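You operate a simulated robot arm through the tools that you are given. There is no shell and no other tool. Be economical: measure what you need, move in short steps, check, and stop when the job is done.

Carry out the task below with a simulated robot arm. There is one attempt and no reset: what you move stays moved.

TASK
Dry the thick blue rail casting in the brown dryer box.
Fine: lid down, selector to HIGH till the lamp goes out, then OFF, then lid up; it stays inside, the other stays wet, all other rail castings stay. Set down upright: what you pick out.

The check looks at the end state, three seconds after you hand in, the way a careful person would. Anything else that was tipped, shoved, dropped, spilled or broken makes it a failure. Lids that push on must go on centred and level and be pressed home; caps that screw on are set level and turned clockwise until they are tight.

THE ROBOT
A 7-joint arm with a fingered hand on a trunk, on a base that drives. Base frame: it is fixed to the floor where the robot stands at the start and does not move with it; the origin is under the middle of the robot, x ahead of it, y to its left, z up; the surface under the hand at the start is at about z = 0.8. Units: m, rad, N and s.
With the tool pointing down near the work surface it reaches from about 0.32 to 0.72 m from the robot's upright axis, wherever it stands. Its first joint turns from -2.897 to 2.897 rad. Places, roughly: brown dryer box [0.6, 0.2, 0.9]; inside of the brown dryer box [0.6, 0.2, 0.8]; lid of the brown dryer box [0.6, 0.2, 0.9]; middle blue rail casting (4x6x7 cm) [0.4, 1.6, 0.9]; middle green rail casting (4x6x7 cm) [0.4, 1.7, 0.9]; middle yellow rail casting (4x6x7 cm) [0.4, 1.8, 0.9]; selector of the brown dryer box [0.6, 0.3, 0.9]; thick yellow rail casting (4x6x7 cm) [0.5, 1.8, 0.9]; thin blue rail casting (4x6x7 cm) [0.4, 1.6, 0.9]; thin green rail casting (4x6x7 cm) [0.4, 1.7, 0.9]; thin yellow rail casting (4x6x7 cm) [0.4, 1.8, 0.9]. Payload 4 kg.
Tool frame: the origin (TCP) lies between the finger pads and is the grasp point; the fingertips stand 0.026 m ahead of it; z points along the fingers, y is the line along which they close. The gripper opens to 0.148 m. The gripper's body begins 0.073 m behind the TCP. The gripper is a hand of 3 fingers: y runs from the thumb to the fingers, the wrist lies at [0, 0, -0.239] in the tool frame.
Orientation is that of the tool frame in the base frame, as a unit quaternion [w, x, y, z]. With the fingers straight down and closing along the base's y, the tool's x points along the base's -x, its y along +y and its z along -z.

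THE INTERFACE
- The arm moves only by the tool arm_command. Its argument "steps" is text: rows parted by semicolons, each of 6 numbers parted by spaces: the shift along the tool's x, y, z in m, then the turn, a rotation vector about the tool's x, y, z in rad. In form: dx dy dz rx ry rz; .... A call has 1 to 20 rows; each row shifts and turns the commanded pose from where the row before left it, along the tool's axes as they then stand. A row lasts 0.2 s, in which the tool goes at most 0.05 m and 0.15 rad; a call with a longer step from one row to the next is refused whole. Where a pose cannot be reached the arm comes as near as it can. A force on the tool above 80 N (or 10 N above the force at the start of the call, whichever is more), or a blocked arm, ends the call early, and 0.2 s more pass. In this call time passes only in rows, and 0.2 s behind the last. It gives the time, the measured TCP pose, the force on the tool (base axes), the opening and the grip force at its end, in the units of the frame above (readings bear some noise), with the torque about the TCP (base axes, N m) and any sound that the robot's microphone picked up.
- Cameras (640 x 400 px; columns grow to the right, rows downward): "scene" is now at [0.0152, 0.1589, 1.55]; the picture's right is [0.14, -0.99, 0.00], its down [-0.76, -0.11, -0.64] and it looks along [0.64, 0.09, -0.77] (base axes); focal length 256 px, centre (320, 200). "wrist" rides on the gripper at [0.068, -0.039, -0.09] in the tool frame; the picture's right is [0.50, 0.87, 0.00], its down [-0.65, 0.38, -0.65] and it looks along [-0.57, 0.33, 0.76] (tool axes); focal length 222 px, centre (320, 200). There is no depth. A picture from a camera that has moved, and an enlarged one, comes with that camera's place and axes in the base frame and with its lens.
- capture(camera): a new picture of that camera. It takes no simulated time.
- move_column(by): slides the trunk up (or, below 0, down) by that many m; the arm and the scene camera ride with it, the base frame stays. It gives what a move gives, with no picture.
- base_move(legs): drives the robot by 1 to 6 legs, each [ahead, left, turn to the left] in m, m and rad, along the robot's own axes; the way and the turn of a leg run together, so that a leg with both is an arc; at most 1.5 m and 3.142 rad a leg. The arm and the cameras ride along, it lands a little off, and it stops where it bumps. It gives what a move gives.
- curl_fingers(finger1, finger2, thumb_bend): sets how far each is bent, from 0 (flat) to 1 (curled in); at 0.3 the hand is open as for a grip, at 0.7 the pads meet at the TCP. One left out holds its place. A second passes; each finger stops where it meets its share of the squeeze, and holds until it gets a number again. It is the only way to open and close the hand. It gives what a move gives, with no picture; readings hold the bend of each and the force on the fingers (four entries, about 0 where the hand has none), thumb and palm.
- aim_head(pan, tilt): turns the head with the scene camera to pan (to the left, within 2.705 rad either way) and tilt (down, from -0.506 to 1.204), counted from straight ahead of the robot. It gives what a move gives.
- enlarge(camera, box): a new picture of the part [left, top, right, bottom] of that camera's present view, enlarged. It takes no simulated time.
- finish_job(): hands the job in; it is judged then, once.

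Go step by step. Nothing tells you exact positions but the pictures and the camera data: compare them with the known pose of the tool, close in by small moves and look again before you grip or let go. The budget is 120 turns and 78 pictures, counting those below and the enlarged ones. Unless the task says otherwise, let go and move clear before handing in, and close with one line.

The tools are called after "Request:" as name(argument=value, ...) on one line, values as JSON. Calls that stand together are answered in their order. arm_command: Moves the arm, as the interface text tells. Its arguments: {"type":"object","properties":{"steps":{"type":"string"}},"required":["steps"]} The other tools are called the same way: move_column (by) slides the trunk up or down; curl_fingers (finger1, finger2, thumb_bend) moves the fingers one by one; base_move (legs) drives the base; aim_head (pan, tilt) turns the head that bears the scene camera; capture (camera) takes a picture; enlarge (camera, box) takes an enlarged picture of a part of a camera's view; finish_job () hands the job in.

At the start:

```text
time: 0.0
eef_pos: [0.2826, 0.2925, 1.1766]
tcp_rot: [0.0, 0.0, 1.0, 0.001]
wrist_force: [0.0, 0.4, 0.2]
torque: [-0.01, 0.01, -0.02]
finger_gap: 0.1477
grasp_force: 0.0
shape: jaw
bend: [0.3, 0.3, 0.3]
finger forces: [0.0, 0.1, 0.0, 0.0, 0.0, 0.0]
trunk travel left (down, up): [-0.525, 0.065]
robot x, y, heading: [0.0013, 0.0042, -0.002]
head pan, tilt: [0.138, 0.871]
```

scene: 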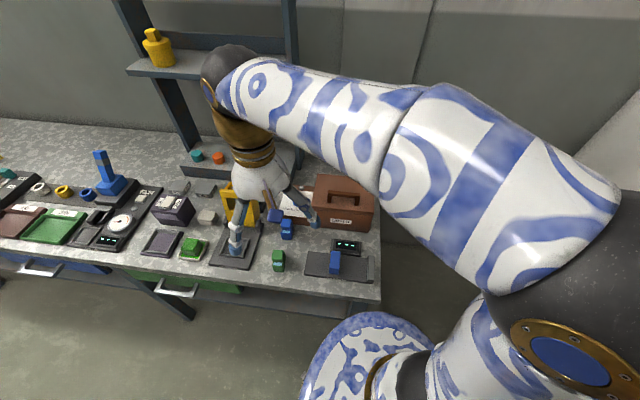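
wrist: 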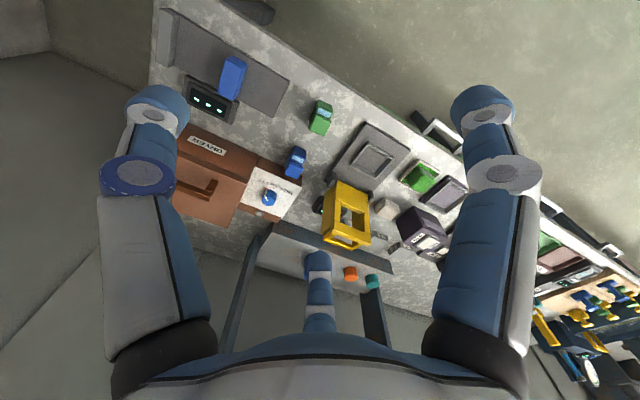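

I see the brown dryer with its lid on, a selector beside it and a few small blue and green parts near it. I'll enlarge this area to tell the parts apart.

Request:
enlarge(camera="scene", box=[220, 160, 400, 290])

Request:
enlarge(camera="wrist", box=[150, 20, 410, 240])

Request:
enlarge(camera="scene", box=[0, 130, 220, 280])

```text
3.08 times, centred on (310, 225) of scene
camera zoom: at [0.0152, 0.1589, 1.55], right [0.14, -0.99, 0.0], down [-0.76, -0.11, -0.64], along [0.64, 0.09, -0.77], focal length 788 px, centre (351, 123)
```

zoom: 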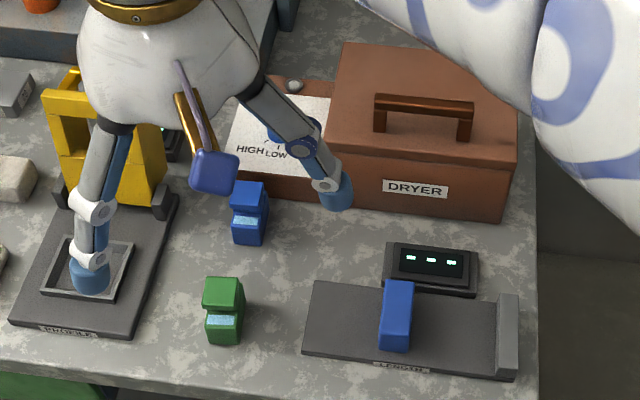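

```text
1.82 times, centred on (280, 130) of wrist
camera zoom: at [0.2167, 0.2541, 1.2677], right [-0.5, 0.87, 0.0], down [0.65, 0.38, 0.65], along [0.57, 0.33, -0.76], focal length 404 px, centre (393, 327)
```

zoom: 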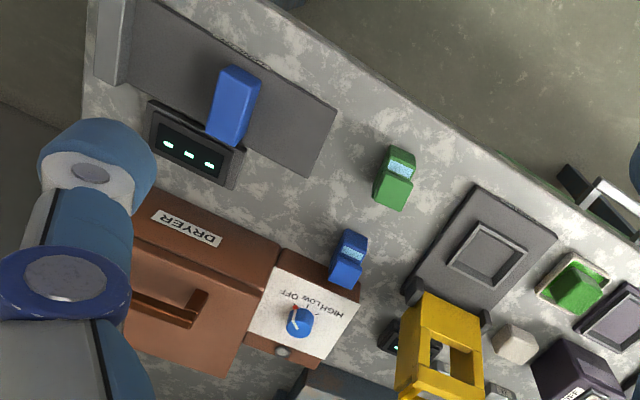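

```text
2.67 times, centred on (110, 205) of scene
camera zoom: at [0.0152, 0.1589, 1.55], right [0.14, -0.99, 0.0], down [-0.76, -0.11, -0.64], along [0.64, 0.09, -0.77], focal length 683 px, centre (880, 187)
```

zoom: 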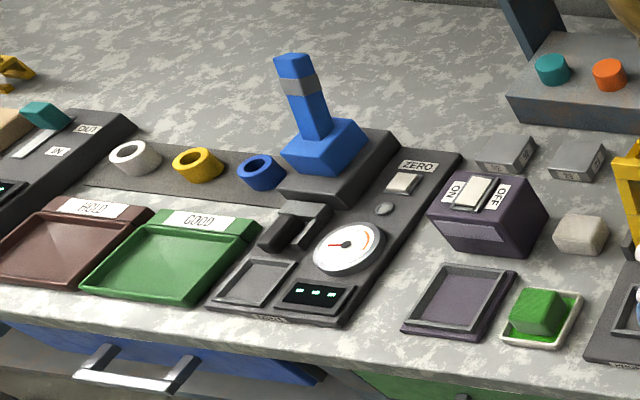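

Two blocks with light patches (blue and green) stand before the dryer, and a plain blue block lies on the length gauge. I'll look at the other rail castings to the left to compare shapes.

Request:
aim_head(pan=1.2, tilt=0.5)

Request:
capture(camera="scene")

Request:
enlarge(camera="wrist", box=[530, 200, 640, 400])

```text
time: 1.3
eef_pos: [0.2833, 0.2916, 1.1766]
tcp_rot: [0.0, 0.0, 1.0, 0.001]
wrist_force: [-0.6, -0.2, -0.6]
torque: [-0.01, 0.02, 0.0]
finger_gap: 0.1478
grasp_force: 0.1
shape: jaw
bend: [0.3, 0.3, 0.3]
finger forces: [0.0, 0.0, 0.0, 0.1, 0.0, 0.0]
trunk travel left (down, up): [-0.525, 0.065]
robot x, y, heading: [0.0007, 0.0006, -0.004]
head pan, tilt: [1.201, 0.499]
```

```text
72 pictures are left
camera scene: at [-0.0281, 0.233, 1.5816], right [0.93, -0.36, 0.0], down [-0.17, -0.45, -0.88], along [0.32, 0.82, -0.48], focal length 256 px, centre (320, 200)
```

scene: 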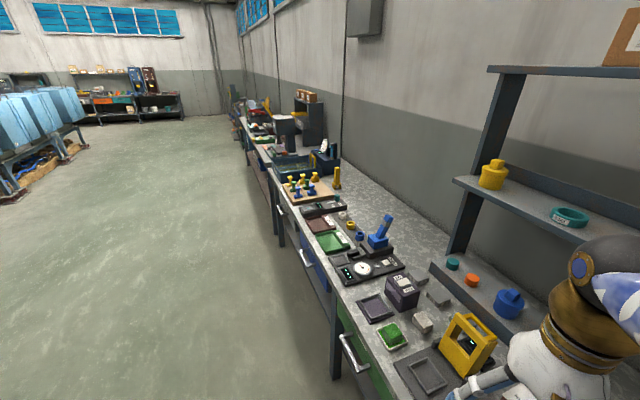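

```text
2.00 times, centred on (585, 300) of wrist
camera zoom: at [0.2167, 0.2541, 1.2678], right [-0.5, 0.87, 0.0], down [0.65, 0.38, 0.65], along [0.57, 0.33, -0.76], focal length 444 px, centre (-210, 0)
```

zoom: 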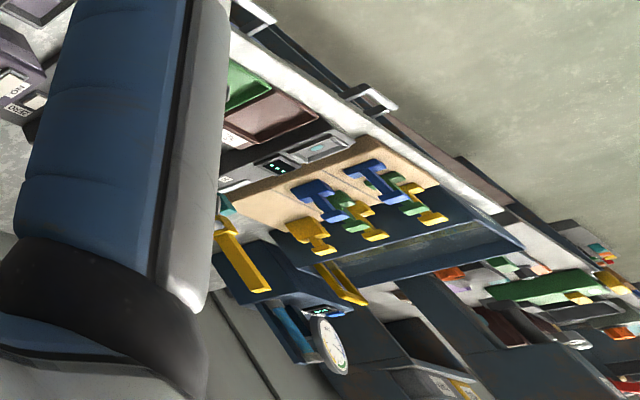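

The castings are I-section pieces in a colour-by-thickness grid, with thick blue and thick green missing there, so the wet pair near the dryer fits. I'll look at the pair closely.

Request:
aim_head(pan=0.05, tilt=0.9)

Request:
enlarge(camera="scene", box=[190, 160, 350, 280])

Request:
enlarge(camera="wrist", box=[260, 80, 350, 220])

```text
time: 2.7
eef_pos: [0.2832, 0.2916, 1.1769]
tcp_rot: [0.0, 0.0, 1.0, 0.0]
wrist_force: [0.6, -0.4, -0.2]
torque: [0.01, 0.02, 0.01]
finger_gap: 0.148
grasp_force: 0.0
shape: jaw
bend: [0.3, 0.3, 0.3]
finger forces: [0.0, 0.0, 0.0, 0.0, 0.0, 0.0]
trunk travel left (down, up): [-0.525, 0.065]
robot x, y, heading: [0.0015, -0.0015, -0.0]
head pan, tilt: [0.051, 0.901]
```

```text
3.33 times, centred on (270, 220) of scene
camera zoom: at [0.0143, 0.1521, 1.5478], right [0.05, -1.0, 0.0], down [-0.78, -0.04, -0.62], along [0.62, 0.03, -0.78], focal length 854 px, centre (487, 133)
```

zoom: 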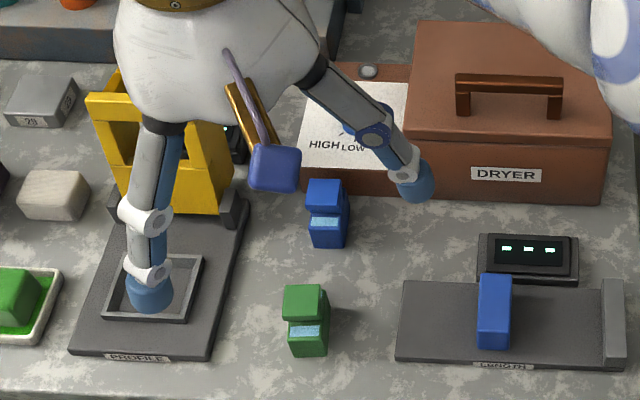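

```text
2.86 times, centred on (305, 150) of wrist
camera zoom: at [0.2167, 0.2541, 1.2678], right [-0.5, 0.87, 0.0], down [0.65, 0.38, 0.65], along [0.57, 0.33, -0.76], focal length 635 px, centre (363, 343)
```

zoom: 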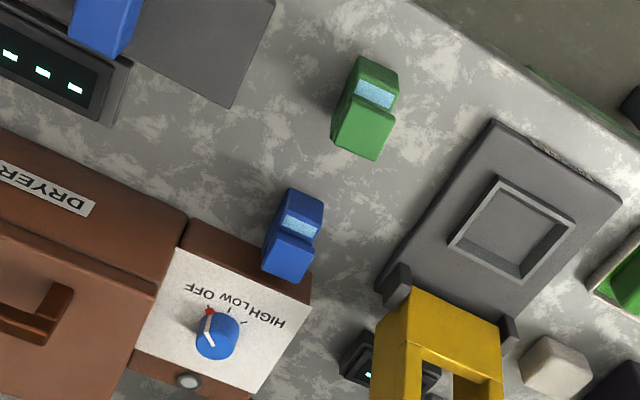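

The blue I-section (about [0.47, 0.33], 4 cm wide in y) by the selector is the thick blue casting, and the lid looks hinged at the back with a handle bar along y near [0.55, 0.157, 0.95]. I'll move the hand over the handle and look again.

Request:
arm_command(steps="-0.03 -0.017 0.005 0 0 0;-0.03 -0.017 0.005 0 0 0;-0.03 -0.017 0.005 0 0 0;-0.03 -0.017 0.005 0 0 0;-0.03 -0.017 0.005 0 0 0;-0.03 -0.017 0.005 0 0 0;-0.03 -0.017 0.005 0 0 0;-0.03 -0.016 0.005 0 0 0")

Request:
capture(camera="wrist")

Request:
capture(camera="scene")

```text
time: 4.5
eef_pos: [0.5246, 0.1577, 1.1367]
tcp_rot: [0.0, -0.001, 1.0, 0.0]
wrist_force: [0.0, 0.5, 1.3]
torque: [0.02, 0.01, 0.01]
finger_gap: 0.1478
grasp_force: 0.0
shape: jaw
bend: [0.3, 0.3, 0.3]
finger forces: [0.0, 0.0, 0.0, 0.0, 0.1, 0.0]
trunk travel left (down, up): [-0.525, 0.065]
robot x, y, heading: [-0.0004, 0.0013, -0.001]
head pan, tilt: [0.051, 0.901]
```

```text
68 pictures are left
camera wrist: at [0.4588, 0.1207, 1.2268], right [-0.5, 0.87, 0.0], down [0.66, 0.38, 0.65], along [0.57, 0.33, -0.76], focal length 222 px, centre (320, 200)
```

wrist: 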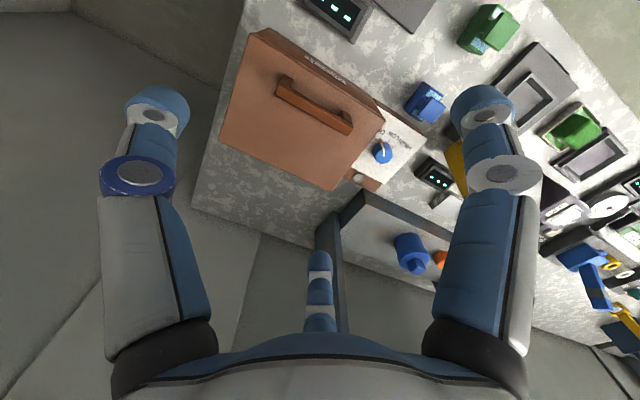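

```text
67 pictures are left
camera scene: at [0.0149, 0.1519, 1.5478], right [0.05, -1.0, 0.0], down [-0.78, -0.04, -0.62], along [0.62, 0.03, -0.78], focal length 256 px, centre (320, 200)
```

scene: 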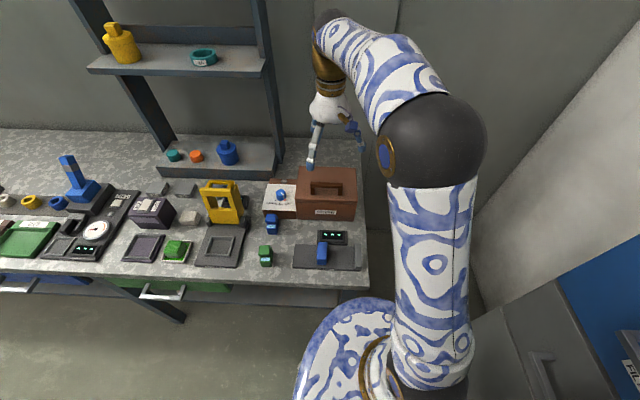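

The handle bar lies along y with the lid hinge at the back. The hand has three widely set digits, so I'll close it in free air to see how the pads meet.

Request:
curl_fingers(finger1=0.6, finger2=0.6, thumb_bend=0.6)

Request:
capture(camera="wrist")

Request:
enlarge(camera="scene", box=[250, 60, 400, 260])

```text
time: 5.5
eef_pos: [0.5238, 0.1578, 1.1374]
tcp_rot: [0.0, 0.0, 1.0, 0.0]
wrist_force: [-0.1, 0.0, 0.2]
torque: [-0.01, -0.01, 0.02]
finger_gap: 0.0302
grasp_force: 0.1
shape: fingers
bend: [0.6, 0.6, 0.6]
finger forces: [0.0, 0.0, 0.0, 0.0, 0.0, 0.0]
trunk travel left (down, up): [-0.525, 0.065]
robot x, y, heading: [0.001, 0.0004, 0.002]
head pan, tilt: [0.051, 0.901]
```

```text
66 pictures are left
camera wrist: at [0.4581, 0.1211, 1.2271], right [-0.5, 0.87, 0.0], down [0.65, 0.38, 0.65], along [0.57, 0.33, -0.76], focal length 222 px, centre (320, 200)
```

wrist: 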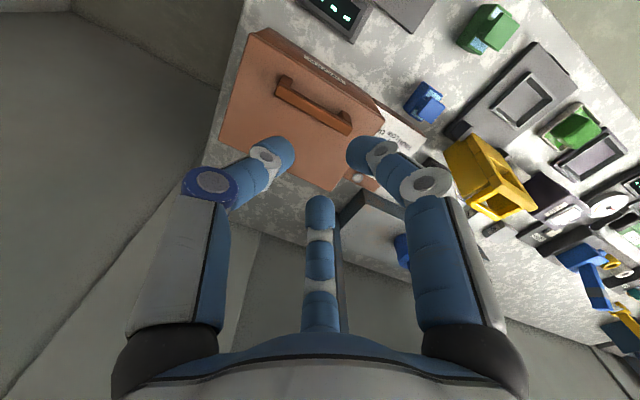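

```text
2.00 times, centred on (325, 160) of scene
camera zoom: at [0.0144, 0.152, 1.5478], right [0.05, -1.0, 0.0], down [-0.78, -0.04, -0.62], along [0.62, 0.03, -0.78], focal length 512 px, centre (310, 280)
```

zoom: 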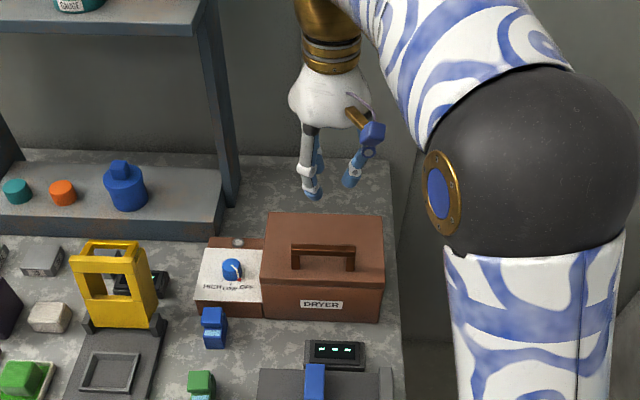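

The hand closes as a three-jaw, so I'll turn it a quarter so that the thumb is in front of the bar and the fingers behind, and half-close it. Then I'll look again.

Request:
arm_command(steps="0 0 0 0 0 0.1428;0 0 0 0 0 0.1428;0 0 0 0 0 0.1428;0 0 0 0 0 0.1428;0 0 0 0 0 0.1428;0 0 0 0 0 0.1428;0 0 0 0 0 0.1428;0 0 0 0 0 0.1428;0 0 0 0 0 0.1428;0 0 0 0 0 0.1428;0 0 0 0 0 0.1428;0 0.02 0.03 0 0 0;0 0 0.04 0 0 0")

Request:
curl_fingers(finger1=0.48, finger2=0.48, thumb_bend=0.48)

Request:
capture(camera="wrist")

Request:
enlarge(camera="scene", box=[250, 60, 400, 260])

```text
time: 8.3
eef_pos: [0.5438, 0.158, 1.0682]
tcp_rot: [0.001, 0.707, 0.708, 0.001]
wrist_force: [-0.2, 0.3, -0.4]
torque: [0.04, 0.0, 0.01]
finger_gap: 0.03
grasp_force: 0.1
shape: fingers
bend: [0.6, 0.6, 0.6]
finger forces: [0.0, 0.0, 0.1, 0.0, 0.1, 0.1]
trunk travel left (down, up): [-0.525, 0.065]
robot x, y, heading: [0.0004, 0.0002, 0.002]
head pan, tilt: [0.051, 0.901]
```

```text
time: 9.3
eef_pos: [0.5425, 0.1573, 1.0674]
tcp_rot: [0.0, 0.707, 0.707, -0.001]
wrist_force: [-0.2, -0.7, -0.3]
torque: [-0.01, 0.01, -0.02]
finger_gap: 0.0682
grasp_force: 0.0
shape: fingers
bend: [0.48, 0.48, 0.48]
finger forces: [0.1, 0.0, 0.0, 0.0, 0.1, 0.0]
trunk travel left (down, up): [-0.525, 0.065]
robot x, y, heading: [-0.002, -0.0011, 0.0]
head pan, tilt: [0.051, 0.901]
```

```text
64 pictures are left
camera wrist: at [0.5055, 0.2263, 1.1579], right [0.87, 0.5, 0.0], down [0.38, -0.66, 0.65], along [0.33, -0.57, -0.76], focal length 222 px, centre (320, 200)
```

wrist: 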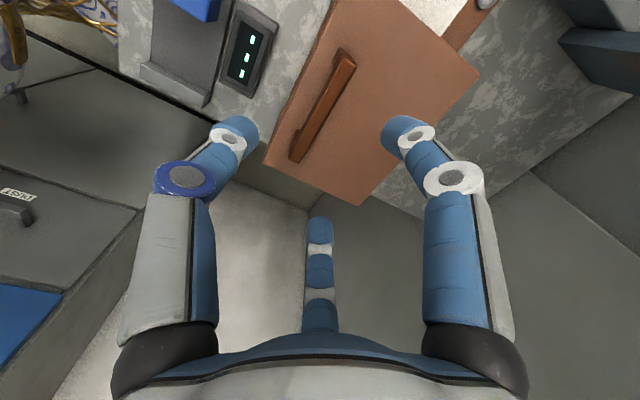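

```text
2.00 times, centred on (325, 160) of scene
camera zoom: at [0.0144, 0.152, 1.5478], right [0.05, -1.0, 0.0], down [-0.78, -0.04, -0.62], along [0.62, 0.03, -0.78], focal length 512 px, centre (310, 280)
```

zoom: 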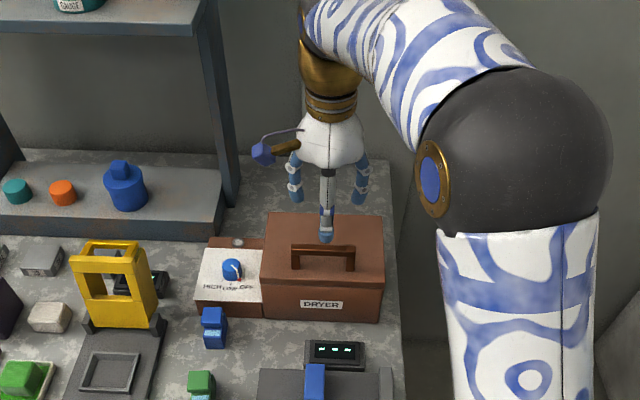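

The bar is centred near [0.542, 0.16], z about 0.95, and the hinge is at x about 0.68. The hand is aligned, so I'll descend with digits half open.

Request:
arm_command(steps="0.003 0 0.03 0 0 0;0 0 0.03 0 0 0;0 0 0.03 0 0 0;0 0 0.02 0 0 0;0 0 0.01 0 0 0")

Request:
capture(camera="wrist")

Request:
enlarge(camera="scene", box=[280, 130, 380, 230])

```text
time: 10.5
eef_pos: [0.5428, 0.1599, 0.9519]
tcp_rot: [0.003, 0.707, 0.707, 0.005]
wrist_force: [-0.5, 0.2, 42.2]
torque: [-0.39, -1.03, -0.01]
finger_gap: 0.0686
grasp_force: 21.6
shape: fingers
bend: [0.47, 0.46, 0.48]
finger forces: [17.6, 25.0, 0.0, 0.0, 0.0, 0.0]
trunk travel left (down, up): [-0.525, 0.065]
robot x, y, heading: [-0.0007, 0.0014, -0.004]
head pan, tilt: [0.051, 0.901]
```

```text
62 pictures are left
camera wrist: at [0.5036, 0.2291, 1.0417], right [0.87, 0.5, 0.01], down [0.37, -0.66, 0.66], along [0.34, -0.56, -0.75], focal length 222 px, centre (320, 200)
```

wrist: 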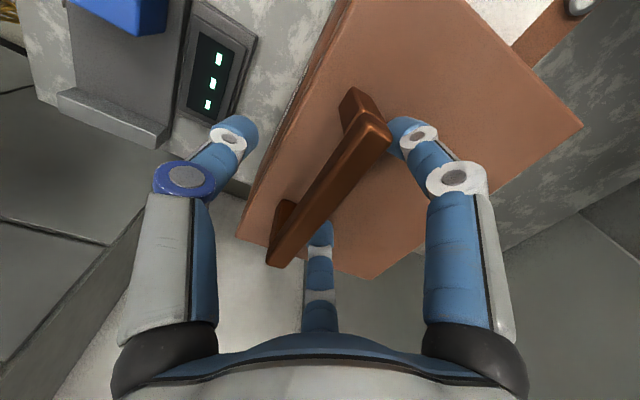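

```text
4.00 times, centred on (330, 180) of scene
camera zoom: at [0.0106, 0.151, 1.5489], right [0.05, -1.0, 0.0], down [-0.78, -0.04, -0.62], along [0.62, 0.03, -0.78], focal length 1024 px, centre (280, 280)
```

zoom: 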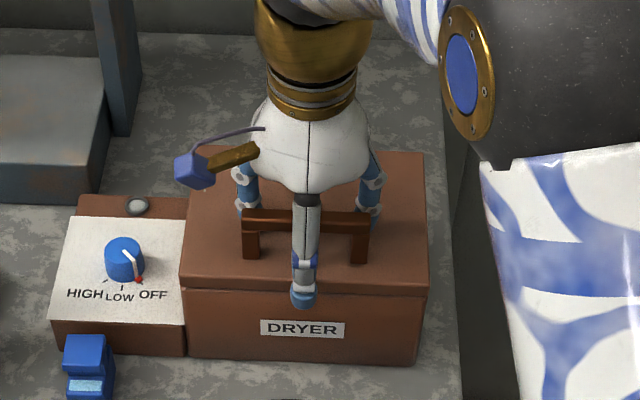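

The fingertips rest on the lid, so I'll raise a centimetre and then curl round the bar.

Request:
arm_command(steps="0 0 -0.012 0 0 0")

Request:
curl_fingers(finger1=0.61, finger2=0.61, thumb_bend=0.61)

Request:
capture(camera="wrist")

Request:
enlarge(camera="scene", box=[280, 130, 380, 230])

```text
time: 10.9
eef_pos: [0.5423, 0.1597, 0.9556]
tcp_rot: [-0.001, 0.707, 0.707, -0.002]
wrist_force: [0.1, 0.1, 0.4]
torque: [-0.04, -0.01, -0.01]
finger_gap: 0.0687
grasp_force: 0.1
shape: fingers
bend: [0.48, 0.48, 0.48]
finger forces: [0.0, 0.0, 0.0, 0.1, 0.1, 0.0]
trunk travel left (down, up): [-0.525, 0.065]
robot x, y, heading: [-0.0027, 0.0, 0.002]
head pan, tilt: [0.051, 0.901]
```

```text
time: 11.9
eef_pos: [0.5429, 0.1608, 0.9586]
tcp_rot: [0.0, 0.707, 0.707, 0.0]
wrist_force: [-0.5, -0.2, 0.1]
torque: [-0.06, 0.0, 0.02]
finger_gap: 0.0272
grasp_force: 0.1
shape: fingers
bend: [0.61, 0.61, 0.61]
finger forces: [0.0, 0.1, 0.0, 0.0, 0.0, 0.0]
trunk travel left (down, up): [-0.525, 0.065]
robot x, y, heading: [-0.0003, -0.0005, -0.001]
head pan, tilt: [0.051, 0.901]
```

```text
60 pictures are left
camera wrist: at [0.5051, 0.2292, 1.0486], right [0.87, 0.5, 0.0], down [0.38, -0.66, 0.65], along [0.33, -0.57, -0.76], focal length 222 px, centre (320, 200)
```

wrist: 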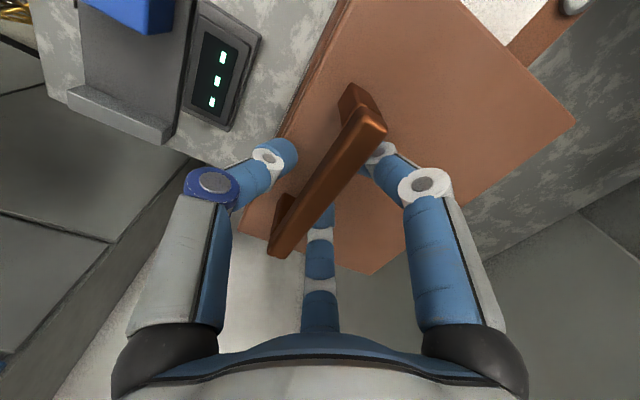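

```text
4.00 times, centred on (330, 180) of scene
camera zoom: at [0.0144, 0.152, 1.5478], right [0.05, -1.0, 0.0], down [-0.78, -0.04, -0.62], along [0.62, 0.03, -0.78], focal length 1024 px, centre (280, 280)
```

zoom: 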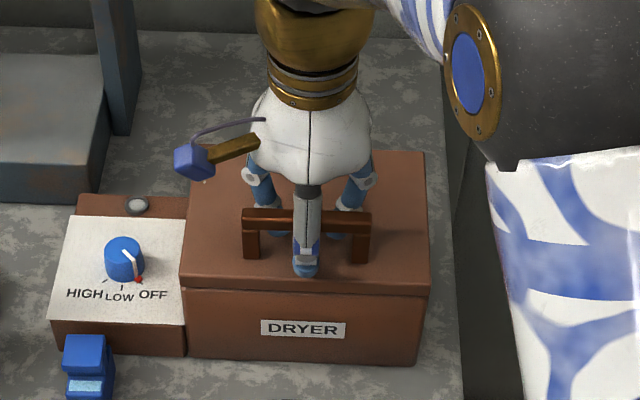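

The digits cage the bar. I'll close a bit more and then lift gently to see whether the lid swings.

Request:
curl_fingers(finger1=0.68, finger2=0.68, thumb_bend=0.68)

Request:
arm_command(steps="0 0 -0.01 0 0 0;0 0.001 -0.015 0 0 0;0 0.002 -0.015 0 0 0")

Request:
enlarge(camera="scene", box=[280, 130, 380, 230])

```text
time: 12.9
eef_pos: [0.5429, 0.1611, 0.9584]
tcp_rot: [0.0, 0.707, 0.707, 0.0]
wrist_force: [-0.1, -0.1, 0.0]
torque: [0.0, 0.02, 0.0]
finger_gap: 0.0053
grasp_force: 0.1
shape: fingers
bend: [0.68, 0.68, 0.68]
finger forces: [0.1, 0.0, 0.0, 0.0, 0.1, 0.0]
trunk travel left (down, up): [-0.525, 0.065]
robot x, y, heading: [0.0008, -0.0009, -0.003]
head pan, tilt: [0.051, 0.901]
```

```text
time: 13.7
eef_pos: [0.5486, 0.1599, 0.9974]
tcp_rot: [-0.001, 0.707, 0.707, 0.0]
wrist_force: [17.4, 1.0, -17.3]
torque: [-0.03, 0.2, 0.01]
finger_gap: 0.0155
grasp_force: 10.6
shape: fingers
bend: [0.64, 0.65, 0.68]
finger forces: [10.6, 10.6, 0.1, 0.1, 0.1, 0.1]
trunk travel left (down, up): [-0.525, 0.065]
robot x, y, heading: [0.0026, -0.0014, -0.002]
head pan, tilt: [0.051, 0.901]
```

```text
4.00 times, centred on (330, 180) of scene
camera zoom: at [0.0192, 0.1526, 1.5473], right [0.05, -1.0, 0.0], down [-0.78, -0.04, -0.62], along [0.62, 0.03, -0.79], focal length 1024 px, centre (280, 280)
```

zoom: 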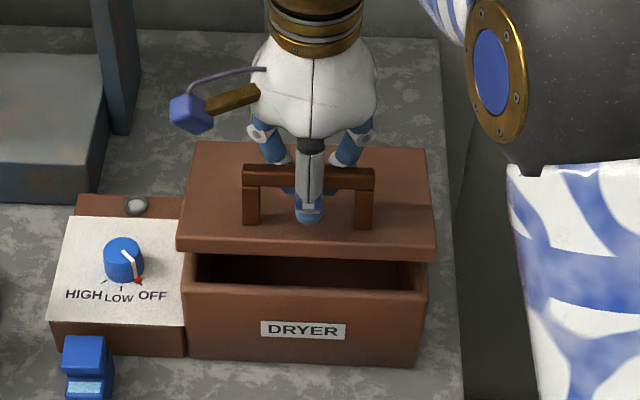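

The lid hinges up at the back. I'll follow the arc up and back.

Request:
arm_command(steps="0 0.015 -0.009 0 0 0;0 0.015 -0.015 0 0 0;0 0.015 -0.012 0 0 0;0 0.018 -0.011 0 0 0;0 0.017 -0.008 0 0 0")

Request:
enlarge(camera="scene", box=[270, 100, 390, 230])

```text
time: 14.9
eef_pos: [0.6261, 0.1601, 1.0545]
tcp_rot: [-0.001, 0.706, 0.708, -0.001]
wrist_force: [3.1, 0.1, -13.8]
torque: [0.03, -0.01, -0.01]
finger_gap: 0.0154
grasp_force: 7.6
shape: fingers
bend: [0.65, 0.65, 0.66]
finger forces: [5.4, 5.3, 0.0, 0.0, 3.8, 0.0]
trunk travel left (down, up): [-0.525, 0.065]
robot x, y, heading: [0.0013, 0.0042, 0.001]
head pan, tilt: [0.051, 0.901]
```

```text
3.08 times, centred on (330, 165) of scene
camera zoom: at [0.0163, 0.1525, 1.5477], right [0.05, -1.0, 0.0], down [-0.78, -0.04, -0.62], along [0.62, 0.03, -0.78], focal length 788 px, centre (289, 308)
```

zoom: 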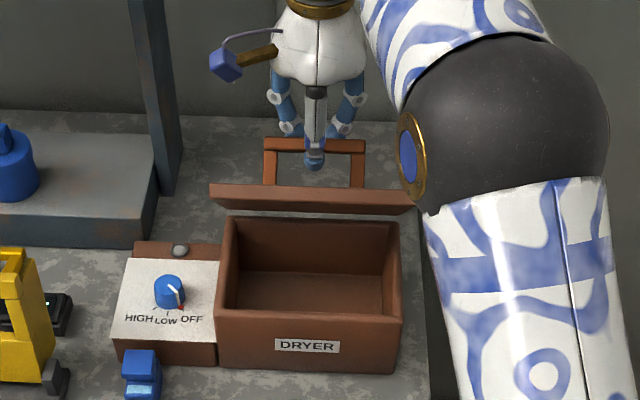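

The lid is about halfway up and follows well. I'll continue over the top.

Request:
arm_command(steps="0 0.016 -0.004 0 0 0;0 0.016 -0.003 0 0 0;0 0.014 -0.001 0 0 0;0 0.014 0.001 0 0 0;0 0.014 0.001 0 0 0;0 0.014 0.002 0 0 0;0 0.014 0.004 0 0 0")

Request:
enlarge(camera="scene", box=[270, 100, 390, 230])

```text
time: 16.5
eef_pos: [0.6771, 0.1479, 1.0484]
tcp_rot: [0.001, 0.707, 0.707, 0.0]
wrist_force: [-0.4, 0.5, -0.1]
torque: [-0.01, 0.03, -0.03]
finger_gap: 0.0066
grasp_force: 0.5
shape: fingers
bend: [0.68, 0.68, 0.67]
finger forces: [0.3, 0.3, 0.0, 0.1, 0.9, 0.0]
out of reach, approached as far as the arm can: row 3, 4, 5, 6, 7
trunk travel left (down, up): [-0.525, 0.065]
robot x, y, heading: [0.0023, 0.0025, 0.002]
head pan, tilt: [0.051, 0.901]
```

```text
3.08 times, centred on (330, 165) of scene
camera zoom: at [0.0145, 0.1521, 1.5478], right [0.05, -1.0, 0.0], down [-0.78, -0.04, -0.62], along [0.62, 0.03, -0.78], focal length 788 px, centre (289, 308)
```

zoom: 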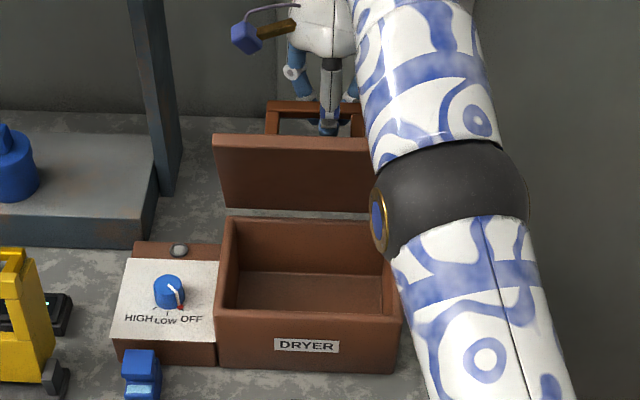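

The arm is at full reach with the lid nearly upright. I'll drive the base 5 cm ahead to carry it over.

Request:
base_move(legs=[[0.05, 0, 0]])

Request:
enlarge(camera="scene", box=[270, 100, 390, 230])

```text
time: 17.4
eef_pos: [0.7276, 0.148, 1.0485]
tcp_rot: [0.001, 0.707, 0.707, 0.0]
wrist_force: [-3.1, -0.3, -7.3]
torque: [-0.02, -0.03, 0.0]
finger_gap: 0.0134
grasp_force: 3.3
shape: fingers
bend: [0.67, 0.67, 0.64]
finger forces: [0.7, 0.8, 0.0, 0.0, 6.0, 0.0]
trunk travel left (down, up): [-0.525, 0.065]
robot x, y, heading: [0.0491, 0.0008, 0.004]
head pan, tilt: [0.051, 0.901]
```

```text
3.08 times, centred on (330, 165) of scene
camera zoom: at [0.0659, 0.1521, 1.5477], right [0.05, -1.0, 0.0], down [-0.78, -0.04, -0.62], along [0.62, 0.03, -0.78], focal length 788 px, centre (289, 308)
```

zoom: 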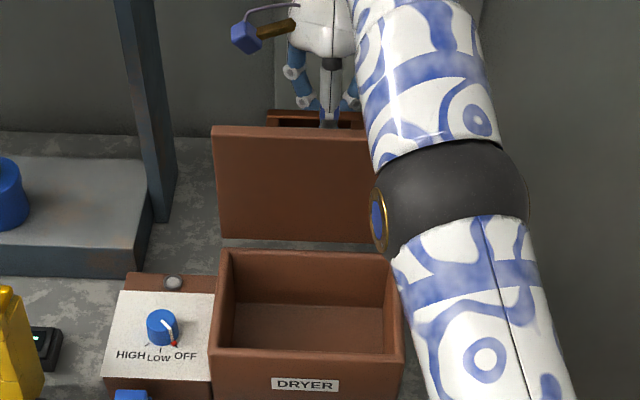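

The lid is about vertical. I'll drive 3 cm more to push it past vertical.

Request:
base_move(legs=[[0.03, 0, 0]])

Request:
enlarge(camera="scene", box=[270, 100, 390, 230])

Request:
capture(camera="wrist")

```text
time: 18.4
eef_pos: [0.7392, 0.1439, 1.0485]
tcp_rot: [-0.001, 0.708, 0.707, 0.0]
wrist_force: [-0.4, -0.2, -1.0]
torque: [-0.01, -0.01, 0.03]
finger_gap: 0.014
grasp_force: 4.2
shape: fingers
bend: [0.66, 0.67, 0.65]
finger forces: [2.0, 2.3, 0.0, 0.0, 4.7, 0.0]
trunk travel left (down, up): [-0.525, 0.065]
robot x, y, heading: [0.0625, -0.0035, -0.003]
head pan, tilt: [0.051, 0.901]
stopped in leg 1: the robot was blocked; the commanded pose is now the measured one
```

```text
3.08 times, centred on (330, 165) of scene
camera zoom: at [0.0771, 0.1495, 1.5478], right [0.05, -1.0, 0.0], down [-0.78, -0.04, -0.62], along [0.62, 0.03, -0.78], focal length 788 px, centre (289, 308)
```

zoom: 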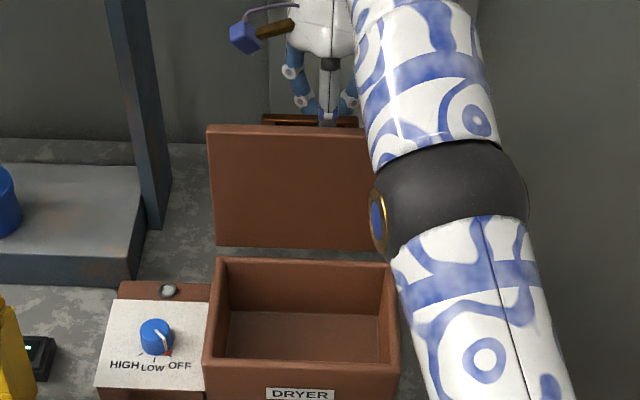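

```text
53 pictures are left
camera wrist: at [0.7012, 0.2121, 1.1385], right [0.87, 0.5, 0.0], down [0.38, -0.66, 0.65], along [0.33, -0.57, -0.76], focal length 222 px, centre (320, 200)
```

wrist: 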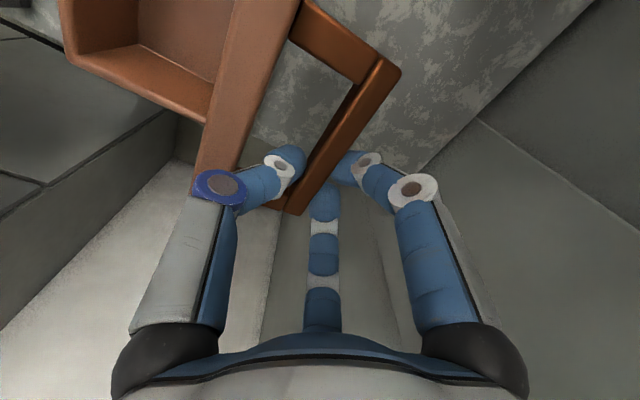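

The lid appears at or just past vertical with the thumb between lid and bar. I'll loosen the fingers mostly and the thumb only slightly, and see if the lid holds.

Request:
curl_fingers(finger1=0.4, finger2=0.4, thumb_bend=0.58)

Request:
capture(camera="wrist")

```text
time: 19.4
eef_pos: [0.7374, 0.1429, 1.049]
tcp_rot: [0.0, 0.707, 0.707, 0.0]
wrist_force: [0.6, -0.5, 0.7]
torque: [-0.02, 0.03, 0.0]
finger_gap: 0.0681
grasp_force: 0.4
shape: fingers
bend: [0.4, 0.4, 0.57]
finger forces: [0.1, 0.0, 0.0, 0.0, 0.4, 0.0]
trunk travel left (down, up): [-0.525, 0.065]
robot x, y, heading: [0.0602, 0.0028, -0.008]
head pan, tilt: [0.051, 0.901]
```

```text
52 pictures are left
camera wrist: at [0.7011, 0.2118, 1.1388], right [0.87, 0.5, 0.0], down [0.38, -0.66, 0.65], along [0.33, -0.57, -0.76], focal length 222 px, centre (320, 200)
```

wrist: 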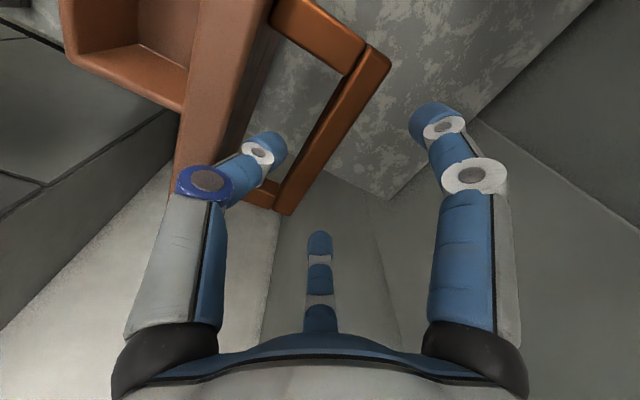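

The thumb stands free between the lid and bar. I'll lift straight up.

Request:
arm_command(steps="0 0 -0.02 0 0 0;0 0 -0.02 0 0 0;0 0 -0.02 0 0 0;0 0 -0.03 0 0 0")

Request:
capture(camera="wrist")

```text
time: 20.4
eef_pos: [0.7069, 0.1376, 1.1262]
tcp_rot: [-0.001, 0.708, 0.706, -0.001]
wrist_force: [0.5, 0.0, 0.2]
torque: [0.0, 0.03, 0.02]
finger_gap: 0.0686
grasp_force: 0.1
shape: fingers
bend: [0.4, 0.4, 0.57]
finger forces: [0.0, 0.0, 0.0, 0.0, 0.0, 0.0]
out of reach, approached as far as the arm can: row 1, 2, 3, 4
trunk travel left (down, up): [-0.525, 0.065]
robot x, y, heading: [0.0617, -0.0047, -0.002]
head pan, tilt: [0.051, 0.901]
```

```text
51 pictures are left
camera wrist: at [0.6697, 0.2064, 1.2176], right [0.87, 0.5, 0.0], down [0.38, -0.66, 0.65], along [0.33, -0.57, -0.76], focal length 222 px, centre (320, 200)
```

wrist: 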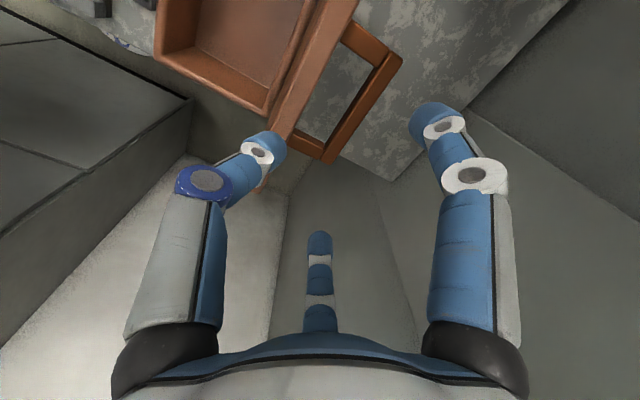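

The hand is clear above the lid's edge, and the lid seems to stay up. I'll come back over the front and check the lid, the casting and the gap to the panel.

Request:
arm_command(steps="0 -0.01 -0.04 0 0 0;0 -0.04 -0.01 0 0 0;0 -0.05 0 0 0 0;0.03 -0.04 0 0 0 0;0.04 -0.03 0 0 0 0;0.04 -0.02 0 0 0 0;0.04 -0.02 0 0 0 0;0.04 -0.02 0 0 0 0")

Request:
curl_fingers(finger1=0.35, finger2=0.35, thumb_bend=0.35)

Request:
capture(camera="wrist")

Request:
capture(camera="scene")

```text
time: 22.2
eef_pos: [0.476, 0.3289, 1.1659]
tcp_rot: [0.001, 0.708, 0.706, 0.001]
wrist_force: [-0.7, 0.3, -0.6]
torque: [-0.02, -0.01, 0.04]
finger_gap: 0.0685
grasp_force: 0.1
shape: fingers
bend: [0.4, 0.4, 0.57]
finger forces: [0.0, 0.1, 0.1, 0.0, 0.1, 0.0]
out of reach, approached as far as the arm can: row 1
trunk travel left (down, up): [-0.525, 0.065]
robot x, y, heading: [0.0608, -0.0038, -0.007]
head pan, tilt: [0.051, 0.901]
```

```text
time: 23.2
eef_pos: [0.4763, 0.3287, 1.1659]
tcp_rot: [0.0, 0.708, 0.706, 0.002]
wrist_force: [0.2, 0.7, 0.5]
torque: [0.04, -0.01, 0.0]
finger_gap: 0.1111
grasp_force: 0.0
shape: fingers
bend: [0.35, 0.35, 0.35]
finger forces: [0.1, 0.0, 0.1, 0.0, 0.0, 0.1]
trunk travel left (down, up): [-0.525, 0.065]
robot x, y, heading: [0.0578, -0.0021, -0.008]
head pan, tilt: [0.051, 0.901]
```

```text
50 pictures are left
camera wrist: at [0.4387, 0.3979, 1.2559], right [0.87, 0.5, 0.0], down [0.38, -0.66, 0.65], along [0.33, -0.57, -0.76], focal length 222 px, centre (320, 200)
```

wrist: 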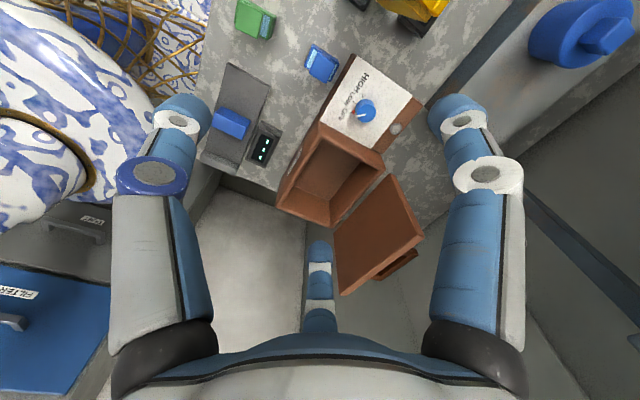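

```text
49 pictures are left
camera scene: at [0.0767, 0.1493, 1.5478], right [0.05, -1.0, 0.0], down [-0.78, -0.04, -0.62], along [0.62, 0.03, -0.78], focal length 256 px, centre (320, 200)
```

scene: 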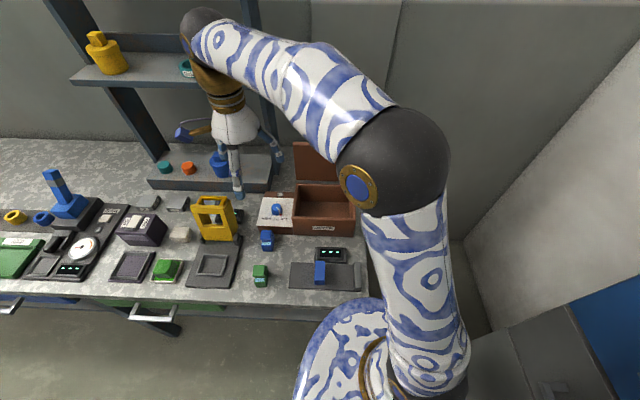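

The lid stays up by itself. I'll zoom in on the casting and panel from both cameras.

Request:
enlarge(camera="wrist", box=[260, 20, 440, 160])

Request:
enlarge(camera="scene", box=[230, 180, 330, 260])

```text
2.86 times, centred on (350, 90) of wrist
camera zoom: at [0.4387, 0.3979, 1.2559], right [0.87, 0.5, 0.0], down [0.38, -0.66, 0.65], along [0.33, -0.57, -0.76], focal length 635 px, centre (234, 514)
```

zoom: 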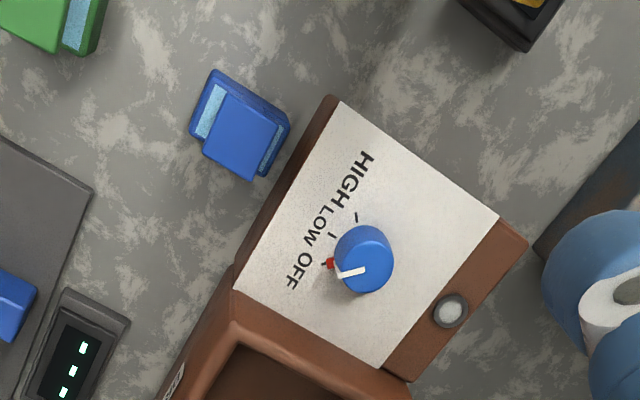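

```text
5.00 times, centred on (280, 220) of scene
camera zoom: at [0.0767, 0.1493, 1.5478], right [0.05, -1.0, 0.0], down [-0.78, -0.04, -0.62], along [0.62, 0.03, -0.78], focal length 1280 px, centre (520, 100)
```

zoom: 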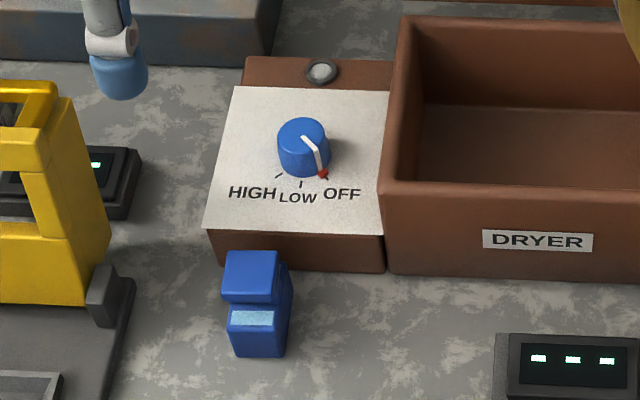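

The casting stands at about [0.48, 0.338] with its top near z 0.853, and its foot nearly touches the panel front (x 0.512). With the present orientation (thumb to the front, fingers at ±60°) I can grip its end faces; I'll descend above it and look.

Request:
curl_fingers(finger1=0.48, finger2=0.48, thumb_bend=0.45)

Request:
arm_command(steps="0.009 -0.004 0.04 0 0 0;0 0 0.05 0 0 0;0 0 0.05 0 0 0;0 0 0.05 0 0 0;0 0 0.03 0 0 0")

Request:
capture(camera="wrist")

Request:
enlarge(camera="scene", box=[220, 170, 320, 270])

```text
time: 24.2
eef_pos: [0.4765, 0.3287, 1.1654]
tcp_rot: [0.0, 0.708, 0.707, 0.002]
wrist_force: [0.4, 0.3, 0.2]
torque: [-0.01, 0.01, -0.04]
finger_gap: 0.0743
grasp_force: 0.1
shape: fingers
bend: [0.48, 0.48, 0.45]
finger forces: [0.0, 0.0, 0.1, 0.0, 0.1, 0.0]
trunk travel left (down, up): [-0.525, 0.065]
robot x, y, heading: [0.0587, -0.0015, -0.009]
head pan, tilt: [0.051, 0.901]
```

```text
time: 25.4
eef_pos: [0.4716, 0.337, 0.9452]
tcp_rot: [0.0, 0.708, 0.706, 0.001]
wrist_force: [0.8, 0.0, -0.4]
torque: [0.02, 0.0, 0.03]
finger_gap: 0.0743
grasp_force: 0.1
shape: fingers
bend: [0.48, 0.48, 0.45]
finger forces: [0.0, 0.1, 0.0, 0.0, 0.1, 0.0]
trunk travel left (down, up): [-0.525, 0.065]
robot x, y, heading: [0.057, -0.0033, -0.005]
head pan, tilt: [0.051, 0.901]
```

```text
46 pictures are left
camera wrist: at [0.4329, 0.4064, 1.0359], right [0.87, 0.5, 0.0], down [0.38, -0.66, 0.65], along [0.33, -0.57, -0.76], focal length 222 px, centre (320, 200)
```

wrist: 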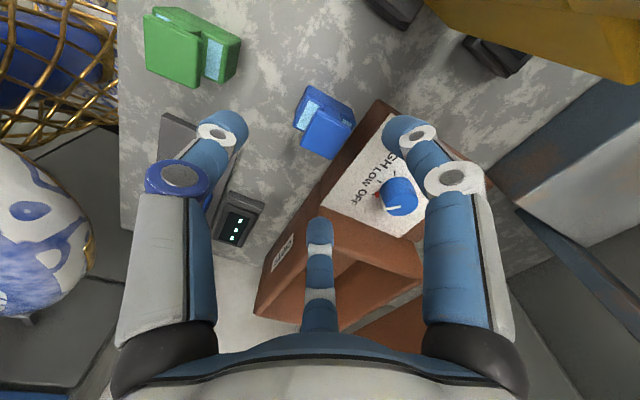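

```text
4.00 times, centred on (270, 220) of scene
camera zoom: at [0.0768, 0.1494, 1.5478], right [0.05, -1.0, 0.0], down [-0.78, -0.04, -0.62], along [0.62, 0.03, -0.78], focal length 1024 px, centre (520, 120)
```

zoom: 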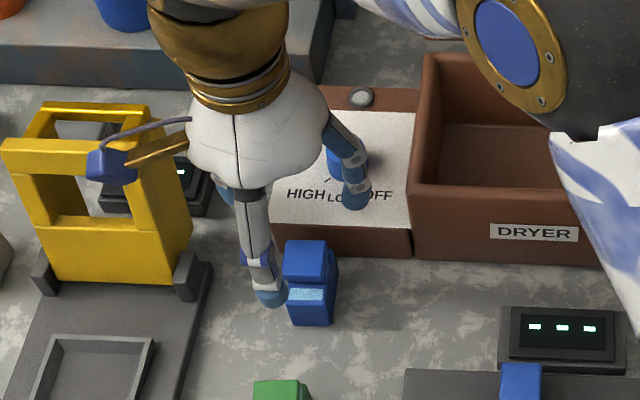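

The head of the casting reads [0.481, 0.337], agreeing with the earlier estimate. I'll go down to grip height in small steps.

Request:
arm_command(steps="0 0 0.03 0 0 0;0 0 0.03 0 0 0;0 0 0.02 0 0 0;0 0 0.01 0 0 0")

Request:
capture(camera="wrist")

Request:
enlarge(camera="scene", box=[220, 170, 320, 270])

```text
time: 26.4
eef_pos: [0.4718, 0.3373, 0.8557]
tcp_rot: [0.0, 0.708, 0.706, 0.0]
wrist_force: [0.6, 0.0, 0.4]
torque: [-0.01, 0.0, 0.0]
finger_gap: 0.0739
grasp_force: 0.1
shape: fingers
bend: [0.48, 0.48, 0.45]
finger forces: [0.0, 0.2, 0.0, 0.1, 0.0, 0.1]
trunk travel left (down, up): [-0.525, 0.065]
robot x, y, heading: [0.063, 0.0006, -0.002]
head pan, tilt: [0.051, 0.901]
```

```text
44 pictures are left
camera wrist: at [0.4339, 0.4053, 0.9461], right [0.87, 0.5, 0.0], down [0.38, -0.66, 0.65], along [0.33, -0.57, -0.76], focal length 222 px, centre (320, 200)
```

wrist: 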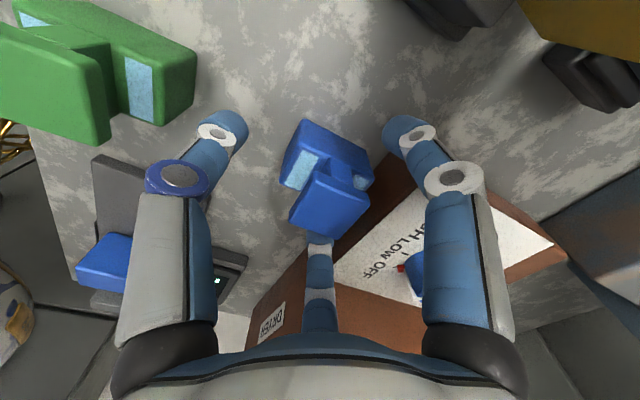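

```text
4.00 times, centred on (270, 220) of scene
camera zoom: at [0.0767, 0.1493, 1.5478], right [0.05, -1.0, 0.0], down [-0.78, -0.04, -0.62], along [0.62, 0.03, -0.78], focal length 1024 px, centre (520, 120)
```

zoom: 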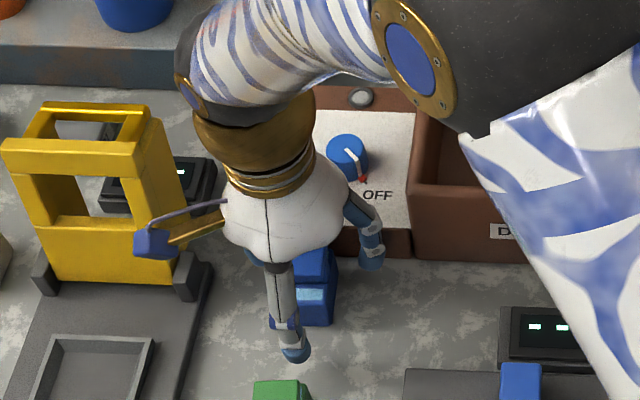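

The casting is centred between the fingers. I'll drop another 12 mm and close the two fingers first, thumb lightly after.

Request:
arm_command(steps="0 0.001 0.012 0 0 0")

Request:
curl_fingers(finger1=0.6, finger2=0.6, thumb_bend=0.6)

Request:
capture(camera="wrist")

```text
time: 26.8
eef_pos: [0.473, 0.3353, 0.8428]
tcp_rot: [0.0, 0.708, 0.706, 0.001]
wrist_force: [0.4, 1.1, 0.1]
torque: [-0.01, 0.0, -0.02]
finger_gap: 0.0744
grasp_force: 0.1
shape: fingers
bend: [0.48, 0.48, 0.45]
finger forces: [0.0, 0.0, 0.1, 0.0, 0.0, 0.1]
trunk travel left (down, up): [-0.525, 0.065]
robot x, y, heading: [0.062, -0.0041, -0.006]
head pan, tilt: [0.051, 0.901]
```

```text
time: 27.8
eef_pos: [0.4727, 0.3363, 0.8433]
tcp_rot: [0.0, 0.708, 0.706, 0.002]
wrist_force: [-0.7, 0.7, 0.4]
torque: [0.0, 0.03, 0.01]
finger_gap: 0.0326
grasp_force: 0.8
shape: fingers
bend: [0.59, 0.6, 0.59]
finger forces: [0.5, 0.3, 0.1, 0.0, 0.9, 0.0]
trunk travel left (down, up): [-0.525, 0.065]
robot x, y, heading: [0.0603, -0.0032, -0.004]
head pan, tilt: [0.051, 0.901]
```

```text
42 pictures are left
camera wrist: at [0.4349, 0.4056, 0.9335], right [0.87, 0.5, 0.0], down [0.38, -0.66, 0.65], along [0.33, -0.57, -0.76], focal length 222 px, centre (320, 200)
```

wrist: 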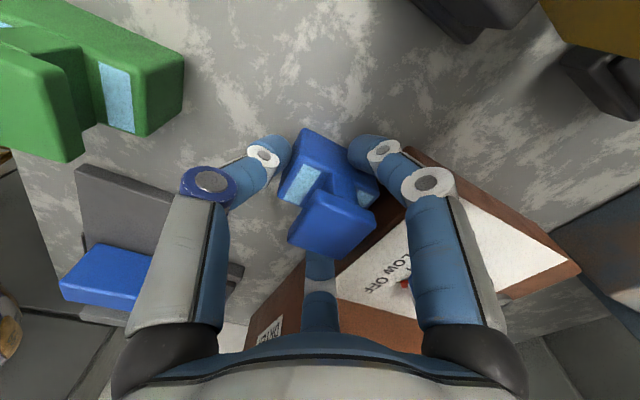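

All three digits touch. I'll squeeze.

Request:
curl_fingers(finger1=0.7, finger2=0.7, thumb_bend=0.66)

Request:
arm_command(steps="0 0 -0.01 0 0 0;0 0 -0.015 0 0 0")

Request:
capture(camera="wrist")

Request:
enlarge(camera="scene", box=[220, 170, 320, 270])

```text
time: 28.8
eef_pos: [0.4723, 0.3359, 0.8427]
tcp_rot: [-0.001, 0.707, 0.707, 0.0]
wrist_force: [-0.1, 0.4, 0.4]
torque: [-0.03, -0.01, 0.0]
finger_gap: 0.0278
grasp_force: 10.7
shape: fingers
bend: [0.6, 0.61, 0.62]
finger forces: [6.8, 7.0, 0.0, 0.1, 7.4, 0.0]
trunk travel left (down, up): [-0.525, 0.065]
robot x, y, heading: [0.0649, -0.0009, -0.008]
head pan, tilt: [0.051, 0.901]
```

```text
time: 29.4
eef_pos: [0.4731, 0.3363, 0.8681]
tcp_rot: [-0.001, 0.708, 0.707, 0.0]
wrist_force: [-0.9, -0.7, -2.0]
torque: [0.0, 0.0, -0.03]
finger_gap: 0.0278
grasp_force: 10.4
shape: fingers
bend: [0.6, 0.61, 0.62]
finger forces: [6.8, 6.9, 0.0, 0.0, 7.5, 0.0]
trunk travel left (down, up): [-0.525, 0.065]
robot x, y, heading: [0.0621, -0.0035, 0.002]
head pan, tilt: [0.051, 0.901]
```

```text
41 pictures are left
camera wrist: at [0.4349, 0.4044, 0.9583], right [0.87, 0.5, 0.0], down [0.38, -0.66, 0.65], along [0.33, -0.57, -0.76], focal length 222 px, centre (320, 200)
```

wrist: 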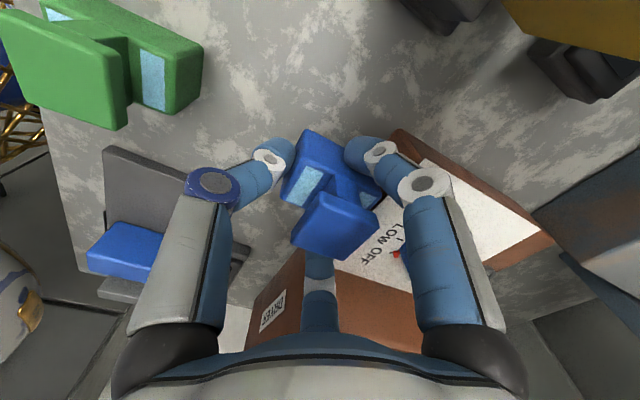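

```text
4.00 times, centred on (270, 220) of scene
camera zoom: at [0.0767, 0.1493, 1.5478], right [0.05, -1.0, 0.0], down [-0.78, -0.04, -0.62], along [0.62, 0.03, -0.78], focal length 1024 px, centre (520, 120)
```

zoom: 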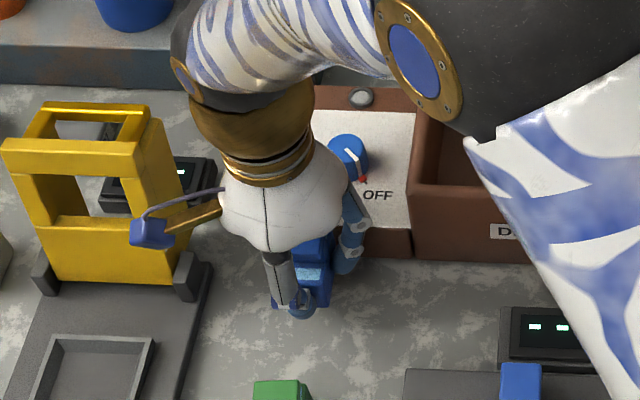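

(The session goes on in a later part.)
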